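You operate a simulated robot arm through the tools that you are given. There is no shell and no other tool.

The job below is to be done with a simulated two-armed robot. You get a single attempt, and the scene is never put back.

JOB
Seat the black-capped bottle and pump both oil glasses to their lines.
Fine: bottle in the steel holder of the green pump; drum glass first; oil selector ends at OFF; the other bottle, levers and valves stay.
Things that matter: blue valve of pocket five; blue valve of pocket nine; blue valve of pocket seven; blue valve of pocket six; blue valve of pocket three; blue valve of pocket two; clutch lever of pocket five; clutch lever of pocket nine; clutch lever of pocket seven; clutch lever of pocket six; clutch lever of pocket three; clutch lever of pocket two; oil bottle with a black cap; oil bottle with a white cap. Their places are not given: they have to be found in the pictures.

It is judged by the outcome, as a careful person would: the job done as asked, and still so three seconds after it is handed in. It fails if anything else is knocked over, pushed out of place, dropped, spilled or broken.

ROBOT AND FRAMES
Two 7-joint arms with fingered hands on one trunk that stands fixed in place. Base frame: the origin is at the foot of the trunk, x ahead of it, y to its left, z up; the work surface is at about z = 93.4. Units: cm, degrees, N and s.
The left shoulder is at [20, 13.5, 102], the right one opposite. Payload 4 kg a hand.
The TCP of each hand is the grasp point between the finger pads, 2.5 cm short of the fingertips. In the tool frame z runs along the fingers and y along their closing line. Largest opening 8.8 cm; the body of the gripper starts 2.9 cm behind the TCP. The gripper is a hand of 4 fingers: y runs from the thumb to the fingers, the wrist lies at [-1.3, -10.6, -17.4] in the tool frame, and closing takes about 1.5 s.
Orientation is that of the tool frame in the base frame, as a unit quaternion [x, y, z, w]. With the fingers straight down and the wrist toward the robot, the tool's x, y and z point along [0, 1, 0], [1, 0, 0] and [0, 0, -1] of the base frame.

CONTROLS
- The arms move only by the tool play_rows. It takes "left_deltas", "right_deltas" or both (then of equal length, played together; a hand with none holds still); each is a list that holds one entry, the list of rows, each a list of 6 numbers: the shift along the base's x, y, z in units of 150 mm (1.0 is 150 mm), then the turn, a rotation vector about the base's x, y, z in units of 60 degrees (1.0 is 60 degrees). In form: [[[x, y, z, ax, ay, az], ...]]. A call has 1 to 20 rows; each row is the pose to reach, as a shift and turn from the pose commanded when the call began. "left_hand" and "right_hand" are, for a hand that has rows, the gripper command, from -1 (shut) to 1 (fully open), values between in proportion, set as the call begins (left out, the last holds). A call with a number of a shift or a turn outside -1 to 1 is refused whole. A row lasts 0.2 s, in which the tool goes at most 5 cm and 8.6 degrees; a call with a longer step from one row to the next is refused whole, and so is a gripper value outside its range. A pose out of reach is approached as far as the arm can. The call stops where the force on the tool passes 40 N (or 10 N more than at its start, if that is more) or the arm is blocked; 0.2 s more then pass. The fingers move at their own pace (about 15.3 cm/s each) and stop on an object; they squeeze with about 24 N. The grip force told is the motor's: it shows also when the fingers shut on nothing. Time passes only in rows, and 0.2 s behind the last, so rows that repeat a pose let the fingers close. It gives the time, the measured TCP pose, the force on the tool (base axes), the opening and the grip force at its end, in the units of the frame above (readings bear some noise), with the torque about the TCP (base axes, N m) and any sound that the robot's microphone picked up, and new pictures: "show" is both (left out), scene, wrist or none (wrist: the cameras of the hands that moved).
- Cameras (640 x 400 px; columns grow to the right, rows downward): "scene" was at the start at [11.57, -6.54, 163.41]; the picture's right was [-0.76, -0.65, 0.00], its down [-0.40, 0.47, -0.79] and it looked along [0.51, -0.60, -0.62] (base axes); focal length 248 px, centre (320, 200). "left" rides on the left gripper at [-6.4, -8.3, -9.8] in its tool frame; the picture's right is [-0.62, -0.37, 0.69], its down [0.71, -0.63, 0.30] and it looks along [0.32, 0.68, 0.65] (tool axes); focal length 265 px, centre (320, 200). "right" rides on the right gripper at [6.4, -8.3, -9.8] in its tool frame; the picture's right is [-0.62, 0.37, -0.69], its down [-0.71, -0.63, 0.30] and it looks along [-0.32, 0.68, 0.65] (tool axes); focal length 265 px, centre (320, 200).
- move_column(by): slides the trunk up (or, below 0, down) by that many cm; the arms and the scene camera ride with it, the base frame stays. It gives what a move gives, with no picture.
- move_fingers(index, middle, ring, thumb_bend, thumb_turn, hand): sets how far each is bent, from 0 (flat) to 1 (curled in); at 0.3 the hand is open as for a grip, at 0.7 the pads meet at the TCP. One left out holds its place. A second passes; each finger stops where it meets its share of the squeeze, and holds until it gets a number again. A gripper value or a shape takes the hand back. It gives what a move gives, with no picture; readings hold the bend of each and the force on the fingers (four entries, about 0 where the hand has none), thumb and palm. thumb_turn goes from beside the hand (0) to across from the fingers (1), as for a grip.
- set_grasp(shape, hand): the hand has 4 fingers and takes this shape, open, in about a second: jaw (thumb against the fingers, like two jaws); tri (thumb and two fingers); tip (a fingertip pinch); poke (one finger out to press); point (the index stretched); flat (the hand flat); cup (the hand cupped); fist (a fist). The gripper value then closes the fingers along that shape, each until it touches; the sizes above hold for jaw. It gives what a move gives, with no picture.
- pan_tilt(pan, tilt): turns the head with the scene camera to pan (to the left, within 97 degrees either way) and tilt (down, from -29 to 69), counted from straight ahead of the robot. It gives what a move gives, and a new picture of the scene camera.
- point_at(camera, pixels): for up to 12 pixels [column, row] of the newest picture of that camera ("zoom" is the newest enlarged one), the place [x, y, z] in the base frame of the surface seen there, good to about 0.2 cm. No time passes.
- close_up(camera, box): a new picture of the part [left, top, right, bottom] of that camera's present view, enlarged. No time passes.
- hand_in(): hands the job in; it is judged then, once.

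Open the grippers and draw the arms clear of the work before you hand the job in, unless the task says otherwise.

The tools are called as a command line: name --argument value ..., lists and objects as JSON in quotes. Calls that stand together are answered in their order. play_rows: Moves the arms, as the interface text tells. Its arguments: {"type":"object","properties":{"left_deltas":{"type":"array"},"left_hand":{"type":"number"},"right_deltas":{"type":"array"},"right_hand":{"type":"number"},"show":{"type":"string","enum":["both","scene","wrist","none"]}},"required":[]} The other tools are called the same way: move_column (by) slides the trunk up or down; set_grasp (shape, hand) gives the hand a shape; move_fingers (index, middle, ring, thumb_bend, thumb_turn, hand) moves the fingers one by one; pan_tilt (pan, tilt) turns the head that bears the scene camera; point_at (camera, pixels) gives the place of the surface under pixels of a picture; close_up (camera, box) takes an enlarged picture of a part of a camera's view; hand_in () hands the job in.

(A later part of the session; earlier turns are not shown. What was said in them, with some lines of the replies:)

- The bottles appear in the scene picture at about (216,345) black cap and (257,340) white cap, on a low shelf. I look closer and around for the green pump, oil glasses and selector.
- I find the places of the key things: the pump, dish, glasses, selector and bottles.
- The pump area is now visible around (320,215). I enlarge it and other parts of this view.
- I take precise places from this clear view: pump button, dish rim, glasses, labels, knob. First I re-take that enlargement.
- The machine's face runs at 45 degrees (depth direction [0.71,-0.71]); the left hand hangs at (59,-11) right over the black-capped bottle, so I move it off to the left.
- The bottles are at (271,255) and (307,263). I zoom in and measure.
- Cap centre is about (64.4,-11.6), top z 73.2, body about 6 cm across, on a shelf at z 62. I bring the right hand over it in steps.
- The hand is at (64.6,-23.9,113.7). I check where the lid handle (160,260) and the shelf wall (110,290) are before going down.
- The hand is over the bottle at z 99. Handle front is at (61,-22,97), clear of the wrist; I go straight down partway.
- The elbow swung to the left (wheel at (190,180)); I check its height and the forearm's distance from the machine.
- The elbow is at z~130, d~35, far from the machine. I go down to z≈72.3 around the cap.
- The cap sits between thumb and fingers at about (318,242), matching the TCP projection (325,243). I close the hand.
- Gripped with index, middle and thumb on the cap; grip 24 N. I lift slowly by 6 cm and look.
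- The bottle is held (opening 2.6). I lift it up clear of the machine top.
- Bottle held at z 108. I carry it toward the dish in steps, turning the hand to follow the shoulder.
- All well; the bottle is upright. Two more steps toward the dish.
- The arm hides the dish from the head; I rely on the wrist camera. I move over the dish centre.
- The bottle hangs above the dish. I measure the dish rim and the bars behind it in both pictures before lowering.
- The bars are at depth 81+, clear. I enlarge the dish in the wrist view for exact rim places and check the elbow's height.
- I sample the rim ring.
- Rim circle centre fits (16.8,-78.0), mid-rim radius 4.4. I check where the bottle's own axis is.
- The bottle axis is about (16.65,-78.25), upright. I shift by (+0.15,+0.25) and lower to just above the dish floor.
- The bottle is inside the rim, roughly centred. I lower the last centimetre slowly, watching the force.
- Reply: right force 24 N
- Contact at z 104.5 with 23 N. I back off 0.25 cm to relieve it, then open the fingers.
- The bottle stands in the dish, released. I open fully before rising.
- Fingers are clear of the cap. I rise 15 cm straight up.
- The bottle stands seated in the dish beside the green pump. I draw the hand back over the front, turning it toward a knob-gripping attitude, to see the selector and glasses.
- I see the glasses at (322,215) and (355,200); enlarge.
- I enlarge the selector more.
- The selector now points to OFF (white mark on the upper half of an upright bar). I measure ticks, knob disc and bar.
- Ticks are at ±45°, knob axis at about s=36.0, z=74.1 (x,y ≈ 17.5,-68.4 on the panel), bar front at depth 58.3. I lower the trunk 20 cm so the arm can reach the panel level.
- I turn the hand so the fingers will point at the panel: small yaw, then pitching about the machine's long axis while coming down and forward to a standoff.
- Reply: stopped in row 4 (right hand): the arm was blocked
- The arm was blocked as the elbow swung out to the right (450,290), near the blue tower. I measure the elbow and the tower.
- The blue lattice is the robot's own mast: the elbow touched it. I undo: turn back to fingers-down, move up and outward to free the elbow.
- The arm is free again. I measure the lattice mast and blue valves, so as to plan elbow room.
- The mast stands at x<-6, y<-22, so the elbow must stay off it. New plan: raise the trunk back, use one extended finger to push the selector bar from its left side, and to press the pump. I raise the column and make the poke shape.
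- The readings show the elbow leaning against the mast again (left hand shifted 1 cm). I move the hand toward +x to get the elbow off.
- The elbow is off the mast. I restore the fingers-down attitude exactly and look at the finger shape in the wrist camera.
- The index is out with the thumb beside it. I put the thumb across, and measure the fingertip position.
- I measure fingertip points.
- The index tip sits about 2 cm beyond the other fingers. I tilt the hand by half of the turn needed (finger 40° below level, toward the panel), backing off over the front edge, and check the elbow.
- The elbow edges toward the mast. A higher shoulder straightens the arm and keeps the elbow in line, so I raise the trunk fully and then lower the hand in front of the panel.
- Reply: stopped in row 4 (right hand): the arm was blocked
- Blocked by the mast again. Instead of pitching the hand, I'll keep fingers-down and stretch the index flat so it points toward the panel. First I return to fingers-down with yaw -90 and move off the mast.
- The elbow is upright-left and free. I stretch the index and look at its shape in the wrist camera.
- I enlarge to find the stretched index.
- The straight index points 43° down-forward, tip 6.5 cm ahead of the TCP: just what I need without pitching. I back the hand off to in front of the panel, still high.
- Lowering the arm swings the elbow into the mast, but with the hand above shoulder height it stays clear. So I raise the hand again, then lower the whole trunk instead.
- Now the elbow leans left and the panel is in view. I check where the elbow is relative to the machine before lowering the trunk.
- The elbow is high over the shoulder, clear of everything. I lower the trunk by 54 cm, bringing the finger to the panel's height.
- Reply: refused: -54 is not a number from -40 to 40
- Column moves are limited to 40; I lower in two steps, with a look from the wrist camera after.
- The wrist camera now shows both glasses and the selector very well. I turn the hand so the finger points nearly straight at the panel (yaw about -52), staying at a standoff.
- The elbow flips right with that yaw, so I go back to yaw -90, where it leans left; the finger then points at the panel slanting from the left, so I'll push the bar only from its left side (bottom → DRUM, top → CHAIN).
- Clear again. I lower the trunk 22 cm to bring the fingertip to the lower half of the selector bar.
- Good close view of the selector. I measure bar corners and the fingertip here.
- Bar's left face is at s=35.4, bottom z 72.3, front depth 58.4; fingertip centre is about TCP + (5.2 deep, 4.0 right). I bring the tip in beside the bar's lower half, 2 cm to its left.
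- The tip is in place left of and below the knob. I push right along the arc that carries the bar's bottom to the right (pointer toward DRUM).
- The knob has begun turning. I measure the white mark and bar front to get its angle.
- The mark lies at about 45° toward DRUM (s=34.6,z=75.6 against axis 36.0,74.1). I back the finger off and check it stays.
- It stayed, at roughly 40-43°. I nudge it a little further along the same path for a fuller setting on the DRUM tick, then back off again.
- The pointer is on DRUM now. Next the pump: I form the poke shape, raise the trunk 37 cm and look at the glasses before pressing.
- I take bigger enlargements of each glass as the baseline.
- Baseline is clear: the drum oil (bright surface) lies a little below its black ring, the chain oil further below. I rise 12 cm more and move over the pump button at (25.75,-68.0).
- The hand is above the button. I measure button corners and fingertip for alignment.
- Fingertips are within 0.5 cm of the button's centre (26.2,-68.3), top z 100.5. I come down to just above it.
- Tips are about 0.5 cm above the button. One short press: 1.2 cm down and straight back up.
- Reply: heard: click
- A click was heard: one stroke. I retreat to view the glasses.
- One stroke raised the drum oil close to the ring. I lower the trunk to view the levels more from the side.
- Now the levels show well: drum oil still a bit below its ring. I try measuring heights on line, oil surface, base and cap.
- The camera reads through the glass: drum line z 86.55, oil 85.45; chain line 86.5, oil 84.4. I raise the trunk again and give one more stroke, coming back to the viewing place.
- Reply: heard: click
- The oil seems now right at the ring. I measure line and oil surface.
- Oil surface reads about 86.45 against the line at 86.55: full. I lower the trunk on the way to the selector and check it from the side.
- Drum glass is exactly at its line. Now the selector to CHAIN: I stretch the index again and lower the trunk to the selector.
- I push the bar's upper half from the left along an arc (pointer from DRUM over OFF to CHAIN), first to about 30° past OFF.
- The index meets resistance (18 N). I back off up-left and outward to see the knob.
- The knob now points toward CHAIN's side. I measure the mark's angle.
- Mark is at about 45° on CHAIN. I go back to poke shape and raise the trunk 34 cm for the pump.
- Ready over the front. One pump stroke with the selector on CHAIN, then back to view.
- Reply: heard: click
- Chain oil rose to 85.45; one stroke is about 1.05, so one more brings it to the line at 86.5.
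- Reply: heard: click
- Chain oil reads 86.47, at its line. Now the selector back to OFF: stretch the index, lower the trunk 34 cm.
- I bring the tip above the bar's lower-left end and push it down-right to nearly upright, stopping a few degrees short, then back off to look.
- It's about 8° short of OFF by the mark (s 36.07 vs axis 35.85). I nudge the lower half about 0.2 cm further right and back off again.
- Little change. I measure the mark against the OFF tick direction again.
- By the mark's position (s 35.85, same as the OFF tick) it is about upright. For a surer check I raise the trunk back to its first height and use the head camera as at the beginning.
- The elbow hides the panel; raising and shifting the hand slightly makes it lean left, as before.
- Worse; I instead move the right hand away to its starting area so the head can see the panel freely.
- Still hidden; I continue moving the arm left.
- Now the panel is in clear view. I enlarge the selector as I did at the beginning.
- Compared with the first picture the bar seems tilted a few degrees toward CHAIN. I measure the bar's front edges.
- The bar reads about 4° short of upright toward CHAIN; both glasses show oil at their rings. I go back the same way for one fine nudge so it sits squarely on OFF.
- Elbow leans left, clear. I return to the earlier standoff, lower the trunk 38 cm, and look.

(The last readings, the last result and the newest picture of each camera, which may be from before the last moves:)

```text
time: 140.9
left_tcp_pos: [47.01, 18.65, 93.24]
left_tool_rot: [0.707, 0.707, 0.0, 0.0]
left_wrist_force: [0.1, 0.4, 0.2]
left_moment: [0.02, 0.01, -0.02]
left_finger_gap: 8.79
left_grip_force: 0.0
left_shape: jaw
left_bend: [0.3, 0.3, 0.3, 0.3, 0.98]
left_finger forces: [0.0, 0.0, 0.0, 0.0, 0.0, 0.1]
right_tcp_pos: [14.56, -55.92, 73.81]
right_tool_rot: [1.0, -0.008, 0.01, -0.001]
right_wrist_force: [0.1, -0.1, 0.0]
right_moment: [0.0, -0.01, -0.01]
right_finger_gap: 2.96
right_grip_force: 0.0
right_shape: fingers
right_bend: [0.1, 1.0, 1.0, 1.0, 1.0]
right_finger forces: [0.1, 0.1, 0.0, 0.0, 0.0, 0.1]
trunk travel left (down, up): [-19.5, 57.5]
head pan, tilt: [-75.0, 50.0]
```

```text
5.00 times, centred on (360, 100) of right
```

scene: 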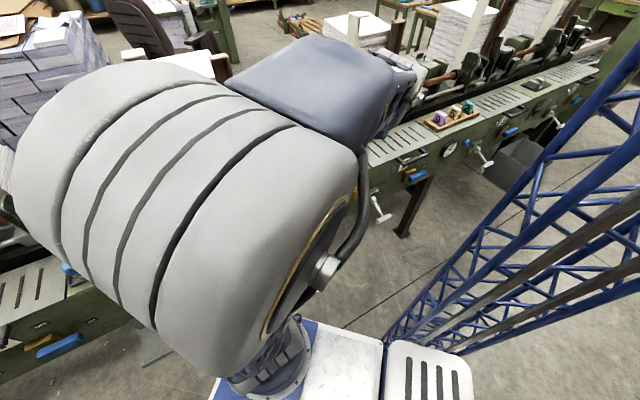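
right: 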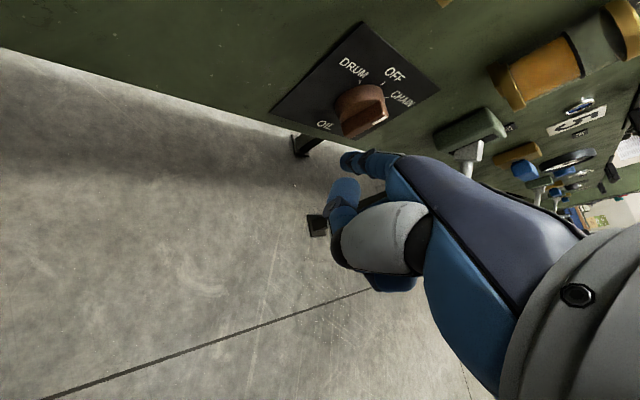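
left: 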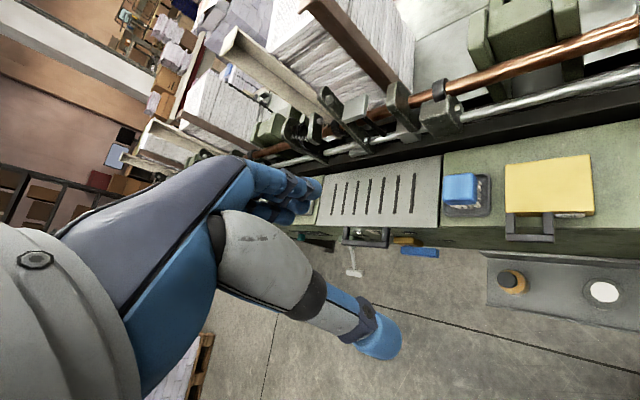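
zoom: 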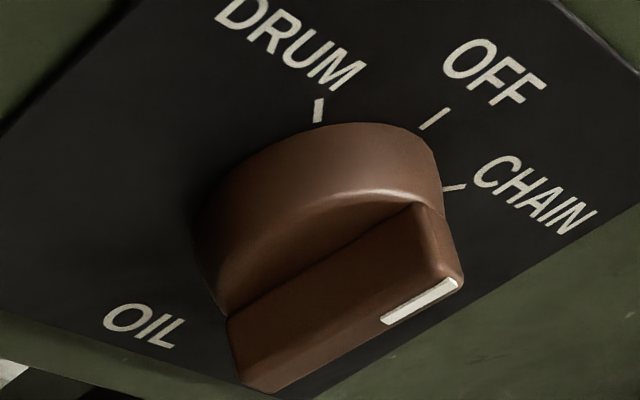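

I come in left of the bar's lower half and push gently in small steps, watching the index force.

play_rows --right_deltas '[[[0.1, -0.08, -0.05, 0, 0, 0], [0.16, -0.13, -0.08, 0, 0, 0], [0.189, -0.168, -0.08, 0, 0, 0], [0.165, -0.192, -0.08, 0, 0, 0], [0.145, -0.212, -0.081, 0, 0, 0], [0.133, -0.226, -0.082, 0, 0, 0], [0.124, -0.235, -0.083, 0, 0, 0]]]' --show "wrist"

close_up --camera "right" --box '[320, 80, 430, 170]'

```text
time: 142.5
left_tcp_pos: [46.98, 18.53, 93.24]
left_tool_rot: [0.708, 0.706, 0.0, 0.001]
left_wrist_force: [0.1, 0.2, -0.5]
left_moment: [0.0, 0.0, 0.01]
left_finger_gap: 8.76
left_grip_force: 0.0
left_shape: jaw
left_bend: [0.3, 0.3, 0.3, 0.3, 0.98]
left_finger forces: [0.0, 0.1, 0.0, 0.0, 0.1, 0.0]
right_tcp_pos: [16.49, -59.47, 72.41]
right_tool_rot: [1.0, -0.008, 0.01, -0.002]
right_wrist_force: [0.3, -0.7, 0.0]
right_moment: [0.06, 0.01, 0.03]
right_finger_gap: 2.93
right_grip_force: 0.7
right_shape: fingers
right_bend: [0.1, 1.0, 1.0, 1.0, 1.0]
right_finger forces: [0.9, 0.0, 0.0, 0.1, 0.0, 0.1]
trunk travel left (down, up): [-19.5, 57.5]
head pan, tilt: [-75.0, 50.0]
```

right: 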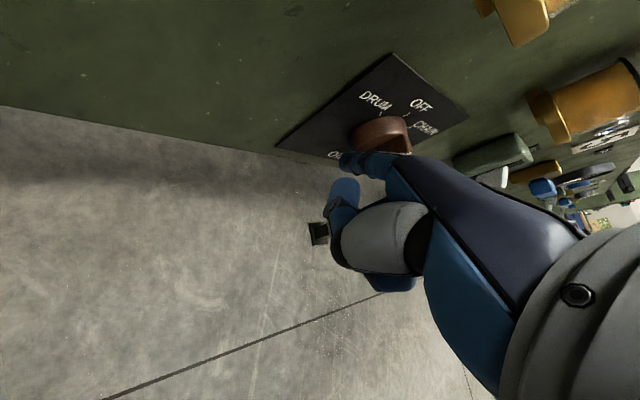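

```text
4.44 times, centred on (375, 125) of right
```

zoom: 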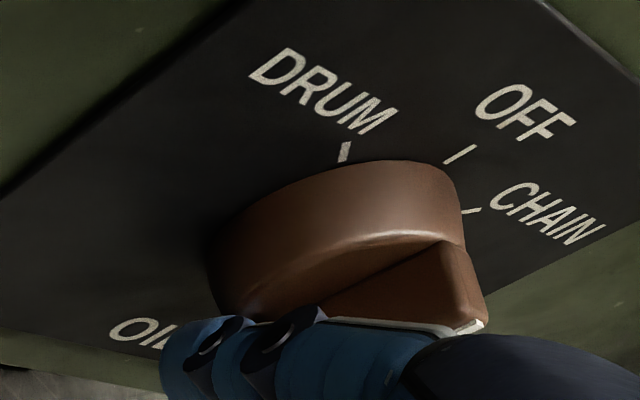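

The tip just touches (0.9 N). I push 0.14 cm more to the right, then retreat to the standoff and look.

play_rows --right_deltas '[[[-0.0035, -0.0035, 0, 0, 0, 0], [-0.0066, -0.0066, 0, 0, 0, 0], [-0.0066, -0.0066, 0, 0, 0, 0], [0.04, 0.04, 0, 0, 0, 0], [0, 0.12, 0.04, 0, 0, 0], [-0.06, 0.18, 0.07, 0, 0, 0], [-0.124, 0.235, 0.083, 0, 0, 0]]]' --show "wrist"

close_up --camera "right" --box '[320, 60, 400, 140]'

```text
time: 144.1
left_tcp_pos: [47.07, 18.56, 93.24]
left_tool_rot: [0.707, 0.707, 0.0, 0.001]
left_wrist_force: [-0.2, 0.2, -0.3]
left_moment: [0.0, 0.0, 0.02]
left_finger_gap: 8.8
left_grip_force: 0.0
left_shape: jaw
left_bend: [0.3, 0.3, 0.3, 0.3, 0.98]
left_finger forces: [0.0, 0.1, 0.0, 0.1, 0.0, 0.0]
right_tcp_pos: [14.65, -56.1, 73.76]
right_tool_rot: [1.0, -0.008, 0.009, -0.002]
right_wrist_force: [-0.5, 0.2, 0.4]
right_moment: [-0.02, -0.01, 0.02]
right_finger_gap: 2.96
right_grip_force: 0.1
right_shape: fingers
right_bend: [0.1, 1.0, 1.0, 1.0, 1.0]
right_finger forces: [0.0, 0.0, 0.1, 0.0, 0.1, 0.0]
trunk travel left (down, up): [-19.5, 57.5]
head pan, tilt: [-75.0, 50.0]
```

right: 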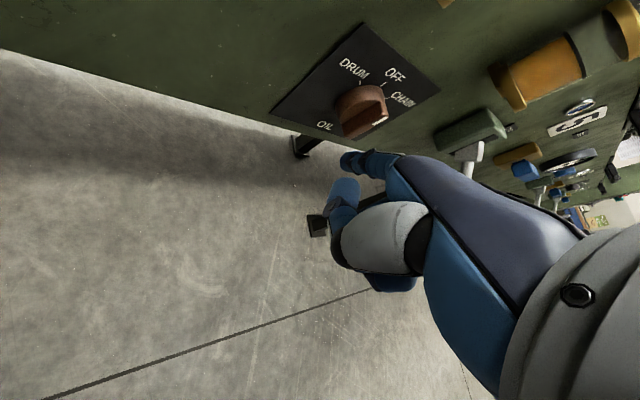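

```text
5.00 times, centred on (360, 100) of right
```

zoom: 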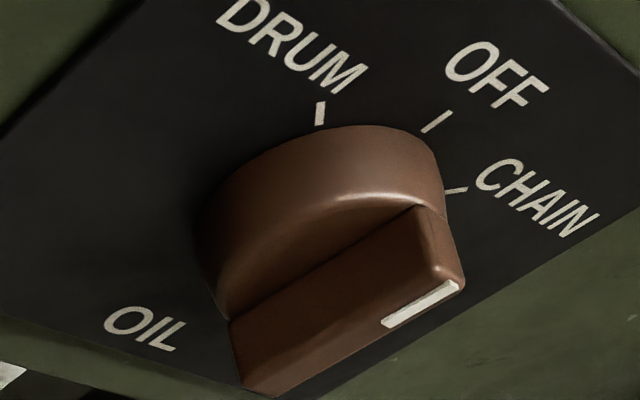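

I measure several points along the mark and front face to judge the angle.

point_at --camera "zoom" --pixels '[[455, 285], [445, 291], [435, 297], [425, 302], [415, 308], [405, 313], [392, 320], [370, 333], [350, 343], [330, 353], [310, 364], [290, 375]]'

```text
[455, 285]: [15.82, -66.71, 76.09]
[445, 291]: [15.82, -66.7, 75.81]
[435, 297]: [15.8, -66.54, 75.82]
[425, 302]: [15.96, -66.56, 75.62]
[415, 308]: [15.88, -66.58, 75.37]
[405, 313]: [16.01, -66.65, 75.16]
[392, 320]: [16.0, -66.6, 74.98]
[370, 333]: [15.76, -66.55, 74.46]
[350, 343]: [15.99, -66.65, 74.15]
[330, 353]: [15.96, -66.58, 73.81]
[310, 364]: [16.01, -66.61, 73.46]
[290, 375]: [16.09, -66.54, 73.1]
```

By the same measure the original OFF position also read about 3°, so the selector now sits on OFF. I raise the trunk and draw the arm away by the proven path.

move_column --by 38

play_rows --right_deltas '[[[-0.1, 0.03, 0.2, 0, 0, 0], [-0.2, 0.05, 0.4, 0, 0, 0], [-0.3, 0.07, 0.6, 0, 0, 0], [-0.35, 0.1, 0.75, 0, 0, 0]]]' --show "none"

play_rows --right_deltas '[[[0.2, 0.05, 0.05, 0, 0, 0.1], [0.4, 0.1, 0.1, 0, 0, 0.2], [0.6, 0.15, 0.15, 0, 0, 0.3], [0.8, 0.2, 0.2, 0, 0, 0.4], [1.0, 0.25, 0.25, 0, 0, 0.5]]]' --show "none"

play_rows --right_deltas '[[[0.2, 0.08, 0.05, 0, 0, 0.1], [0.4, 0.16, 0.1, 0, 0, 0.2], [0.6, 0.24, 0.15, 0, 0, 0.3], [0.8, 0.32, 0.2, 0, 0, 0.4], [1.0, 0.4, 0.25, 0, 0, 0.5]]]' --show "none"

play_rows --right_deltas '[[[0.2, 0.2, 0, 0, 0, 0.1], [0.4, 0.4, 0, 0, 0, 0.2], [0.6, 0.6, 0, 0, 0, 0.3], [0.8, 0.8, 0, 0, 0, 0.4], [0.95, 1.0, 0, 0, 0, 0.5]]]' --show "none"

play_rows --right_deltas '[[[0.1, 0.2, 0, 0, 0, 0.1], [0.2, 0.4, 0, 0, 0, 0.2], [0.25, 0.6, 0, 0, 0, 0.3], [0.25, 0.8, 0, 0, 0, 0.35]]]' --show "scene"

close_up --camera "scene" --box '[320, 200, 360, 230]'

```text
time: 147.7
left_tcp_pos: [47.07, 18.58, 131.32]
left_tool_rot: [0.708, 0.707, -0.001, 0.0]
left_wrist_force: [0.2, -0.2, 0.6]
left_moment: [-0.01, -0.02, 0.01]
left_finger_gap: 8.8
left_grip_force: 0.0
left_shape: jaw
left_bend: [0.3, 0.3, 0.3, 0.3, 0.98]
left_finger forces: [0.0, 0.0, 0.0, 0.0, 0.0, 0.1]
right_tcp_pos: [14.53, -55.91, 111.8]
right_tool_rot: [1.0, -0.008, 0.009, -0.002]
right_wrist_force: [0.0, 0.4, -0.4]
right_moment: [0.0, -0.01, -0.02]
right_finger_gap: 2.97
right_grip_force: 0.1
right_shape: fingers
right_bend: [0.1, 1.0, 1.0, 1.0, 1.0]
right_finger forces: [0.1, 0.0, 0.1, 0.0, 0.0, 0.1]
trunk travel left (down, up): [-57.5, 19.5]
head pan, tilt: [-75.0, 50.0]
```

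```text
time: 148.7
left_tcp_pos: [47.07, 18.56, 131.18]
left_tool_rot: [0.707, 0.707, 0.0, 0.0]
left_wrist_force: [-0.1, -0.5, 1.4]
left_moment: [0.02, -0.01, -0.01]
left_finger_gap: 8.79
left_grip_force: 0.2
left_shape: jaw
left_bend: [0.3, 0.3, 0.3, 0.3, 0.98]
left_finger forces: [0.0, 0.0, 0.0, 0.1, 0.0, 0.0]
right_tcp_pos: [9.44, -54.68, 122.99]
right_tool_rot: [1.0, -0.009, 0.01, -0.002]
right_wrist_force: [0.4, -0.1, -0.1]
right_moment: [0.05, 0.05, 0.01]
right_finger_gap: 2.97
right_grip_force: 0.1
right_shape: fingers
right_bend: [0.1, 1.0, 1.0, 1.0, 1.0]
right_finger forces: [0.0, 0.1, 0.1, 0.0, 0.0, 0.0]
trunk travel left (down, up): [-57.5, 19.5]
head pan, tilt: [-75.0, 50.0]
```

```text
time: 149.9
left_tcp_pos: [46.87, 18.55, 131.29]
left_tool_rot: [0.707, 0.707, 0.0, 0.0]
left_wrist_force: [-1.1, 0.7, 0.1]
left_moment: [-0.01, -0.01, -0.01]
left_finger_gap: 8.79
left_grip_force: 0.0
left_shape: jaw
left_bend: [0.3, 0.3, 0.3, 0.3, 0.98]
left_finger forces: [0.0, 0.0, 0.1, 0.0, 0.0, 0.0]
right_tcp_pos: [24.35, -50.85, 126.92]
right_tool_rot: [0.968, 0.251, 0.009, -0.003]
right_wrist_force: [1.1, -0.5, 0.2]
right_moment: [0.01, 0.03, -0.02]
right_finger_gap: 2.97
right_grip_force: 0.0
right_shape: fingers
right_bend: [0.1, 1.0, 1.0, 1.0, 1.0]
right_finger forces: [0.0, 0.1, 0.1, 0.1, 0.1, 0.0]
trunk travel left (down, up): [-57.5, 19.5]
head pan, tilt: [-75.0, 50.0]
```

```text
time: 151.1
left_tcp_pos: [47.0, 18.4, 131.21]
left_tool_rot: [0.707, 0.707, 0.0, 0.001]
left_wrist_force: [-0.1, -0.7, -0.2]
left_moment: [0.02, 0.0, 0.02]
left_finger_gap: 8.8
left_grip_force: 0.1
left_shape: jaw
left_bend: [0.3, 0.3, 0.3, 0.3, 0.98]
left_finger forces: [0.0, 0.0, 0.0, 0.0, 0.0, 0.0]
right_tcp_pos: [39.24, -44.51, 130.7]
right_tool_rot: [0.87, 0.493, 0.008, -0.006]
right_wrist_force: [-1.1, -0.3, -0.2]
right_moment: [0.01, 0.03, 0.0]
right_finger_gap: 2.99
right_grip_force: 0.0
right_shape: fingers
right_bend: [0.1, 1.0, 1.0, 1.0, 1.0]
right_finger forces: [0.0, 0.0, 0.1, 0.1, 0.1, 0.1]
trunk travel left (down, up): [-57.5, 19.5]
head pan, tilt: [-75.0, 50.0]
```

```text
time: 152.3
left_tcp_pos: [46.99, 18.55, 131.26]
left_tool_rot: [0.707, 0.707, 0.0, 0.0]
left_wrist_force: [0.0, 0.2, -0.7]
left_moment: [-0.04, 0.0, 0.0]
left_finger_gap: 8.79
left_grip_force: 0.1
left_shape: jaw
left_bend: [0.3, 0.3, 0.3, 0.3, 0.98]
left_finger forces: [0.1, 0.1, 0.0, 0.0, 0.0, 0.0]
right_tcp_pos: [53.61, -29.78, 130.64]
right_tool_rot: [0.713, 0.701, 0.006, -0.008]
right_wrist_force: [0.0, -0.4, -0.2]
right_moment: [0.02, -0.01, 0.0]
right_finger_gap: 3.01
right_grip_force: 0.1
right_shape: fingers
right_bend: [0.1, 1.0, 1.0, 1.0, 1.0]
right_finger forces: [0.0, 0.0, 0.0, 0.0, 0.0, 0.0]
trunk travel left (down, up): [-57.5, 19.5]
head pan, tilt: [-75.0, 50.0]
```

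```text
time: 153.3
left_tcp_pos: [47.0, 18.43, 131.24]
left_tool_rot: [0.707, 0.707, 0.0, 0.0]
left_wrist_force: [0.4, 0.0, -0.5]
left_moment: [-0.02, -0.02, -0.01]
left_finger_gap: 8.76
left_grip_force: 0.1
left_shape: jaw
left_bend: [0.3, 0.3, 0.3, 0.3, 0.98]
left_finger forces: [0.0, 0.0, 0.0, 0.1, 0.0, 0.1]
right_tcp_pos: [57.56, -17.86, 130.32]
right_tool_rot: [0.573, 0.82, 0.004, -0.008]
right_wrist_force: [0.1, -0.8, -0.2]
right_moment: [0.01, 0.02, 0.0]
right_finger_gap: 3.0
right_grip_force: 0.1
right_shape: fingers
right_bend: [0.1, 1.0, 1.0, 1.0, 1.0]
right_finger forces: [0.0, 0.0, 0.0, 0.0, 0.0, 0.1]
trunk travel left (down, up): [-57.5, 19.5]
head pan, tilt: [-75.0, 50.0]
```

scene: 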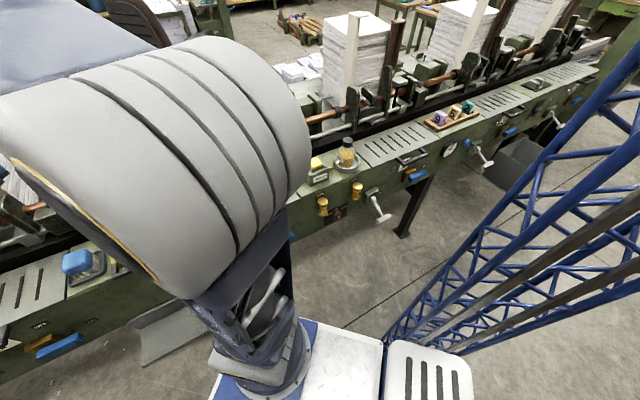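

```text
13.33 times, centred on (340, 215) of scene
```

zoom: 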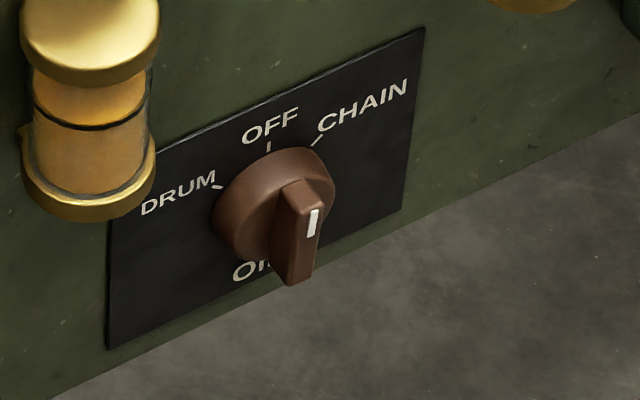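

The pointer stands on OFF. I open the right hand and check the bottle, the glasses, and the white-capped bottle.

set_grasp --hand "right" --shape "jaw"

close_up --camera "scene" --box '[300, 130, 400, 220]'

pan_tilt --pan -40 --tilt 50

```text
time: 154.2
left_tcp_pos: [47.07, 18.46, 131.22]
left_tool_rot: [0.707, 0.707, 0.0, 0.0]
left_wrist_force: [0.3, -0.1, -1.2]
left_moment: [0.05, -0.03, 0.03]
left_finger_gap: 8.78
left_grip_force: 0.0
left_shape: jaw
left_bend: [0.3, 0.3, 0.3, 0.3, 0.98]
left_finger forces: [0.1, 0.0, 0.0, 0.0, 0.0, 0.1]
right_tcp_pos: [57.38, -17.96, 130.33]
right_tool_rot: [0.573, 0.819, 0.004, -0.009]
right_wrist_force: [-0.5, 1.1, -0.1]
right_moment: [0.02, 0.0, 0.05]
right_finger_gap: 8.78
right_grip_force: 0.0
right_shape: jaw
right_bend: [0.3, 0.3, 0.3, 0.3, 0.98]
right_finger forces: [0.0, 0.1, 0.1, 0.0, 0.0, 0.0]
trunk travel left (down, up): [-57.5, 19.5]
head pan, tilt: [-75.0, 50.0]
```

```text
4.44 times, centred on (350, 175) of scene
```

zoom: 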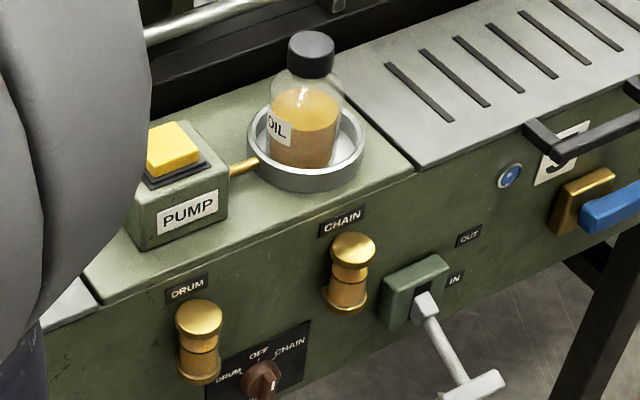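

```text
time: 155.2
left_tcp_pos: [47.1, 18.59, 131.21]
left_tool_rot: [0.707, 0.707, -0.001, 0.0]
left_wrist_force: [-1.0, 0.0, 0.5]
left_moment: [0.0, 0.01, -0.05]
left_finger_gap: 8.79
left_grip_force: 0.0
left_shape: jaw
left_bend: [0.3, 0.3, 0.3, 0.3, 0.98]
left_finger forces: [0.1, 0.1, 0.0, 0.0, 0.0, 0.0]
right_tcp_pos: [57.32, -17.84, 130.33]
right_tool_rot: [0.573, 0.819, 0.004, -0.009]
right_wrist_force: [0.4, -0.8, 0.0]
right_moment: [-0.02, -0.02, 0.0]
right_finger_gap: 8.8
right_grip_force: 0.0
right_shape: jaw
right_bend: [0.3, 0.3, 0.3, 0.3, 0.98]
right_finger forces: [0.1, 0.0, 0.0, 0.1, 0.0, 0.1]
trunk travel left (down, up): [-57.5, 19.5]
head pan, tilt: [-40.0, 50.0]
```

scene: 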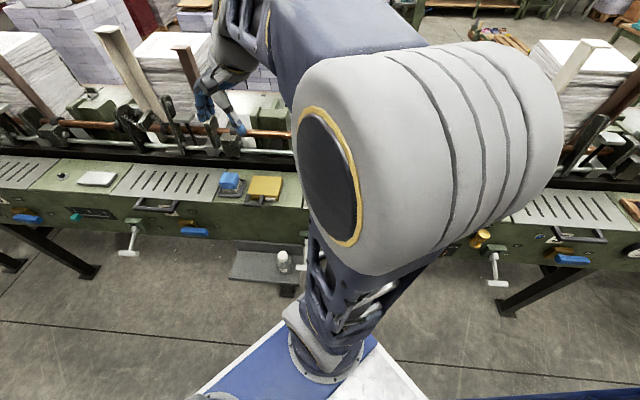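

The bottle sits upright in the steel holder, both glasses read at their rings, and the selector is at OFF. The white-capped bottle, levers and valves look unmoved, and both hands are open and clear, so I hand in.

hand_in

```text
The job is handed in.
```

The job is done and handed in; I haven't seen a verdict.

- **Bottle:** the black-capped bottle stands upright in the steel holder beside the green pump.
- **Glasses:** I filled the drum glass first, then the chain glass, with two pump strokes each. Both read within 0.1 cm of their lines.
- **Selector:** it is back at OFF. My last measurement had it within about 3° of upright, leaning slightly toward CHAIN.
- **Everything else:** in the final pictures the white-capped bottle stands where it was. I saw no sign that any lever or valve in view had moved. Both hands are open and clear of the work.

While I was reaching for the selector, the right elbow pressed against the robot's own mast several times and stopped the arm twice. Nothing on the machine was touched, and I took a different path after that.
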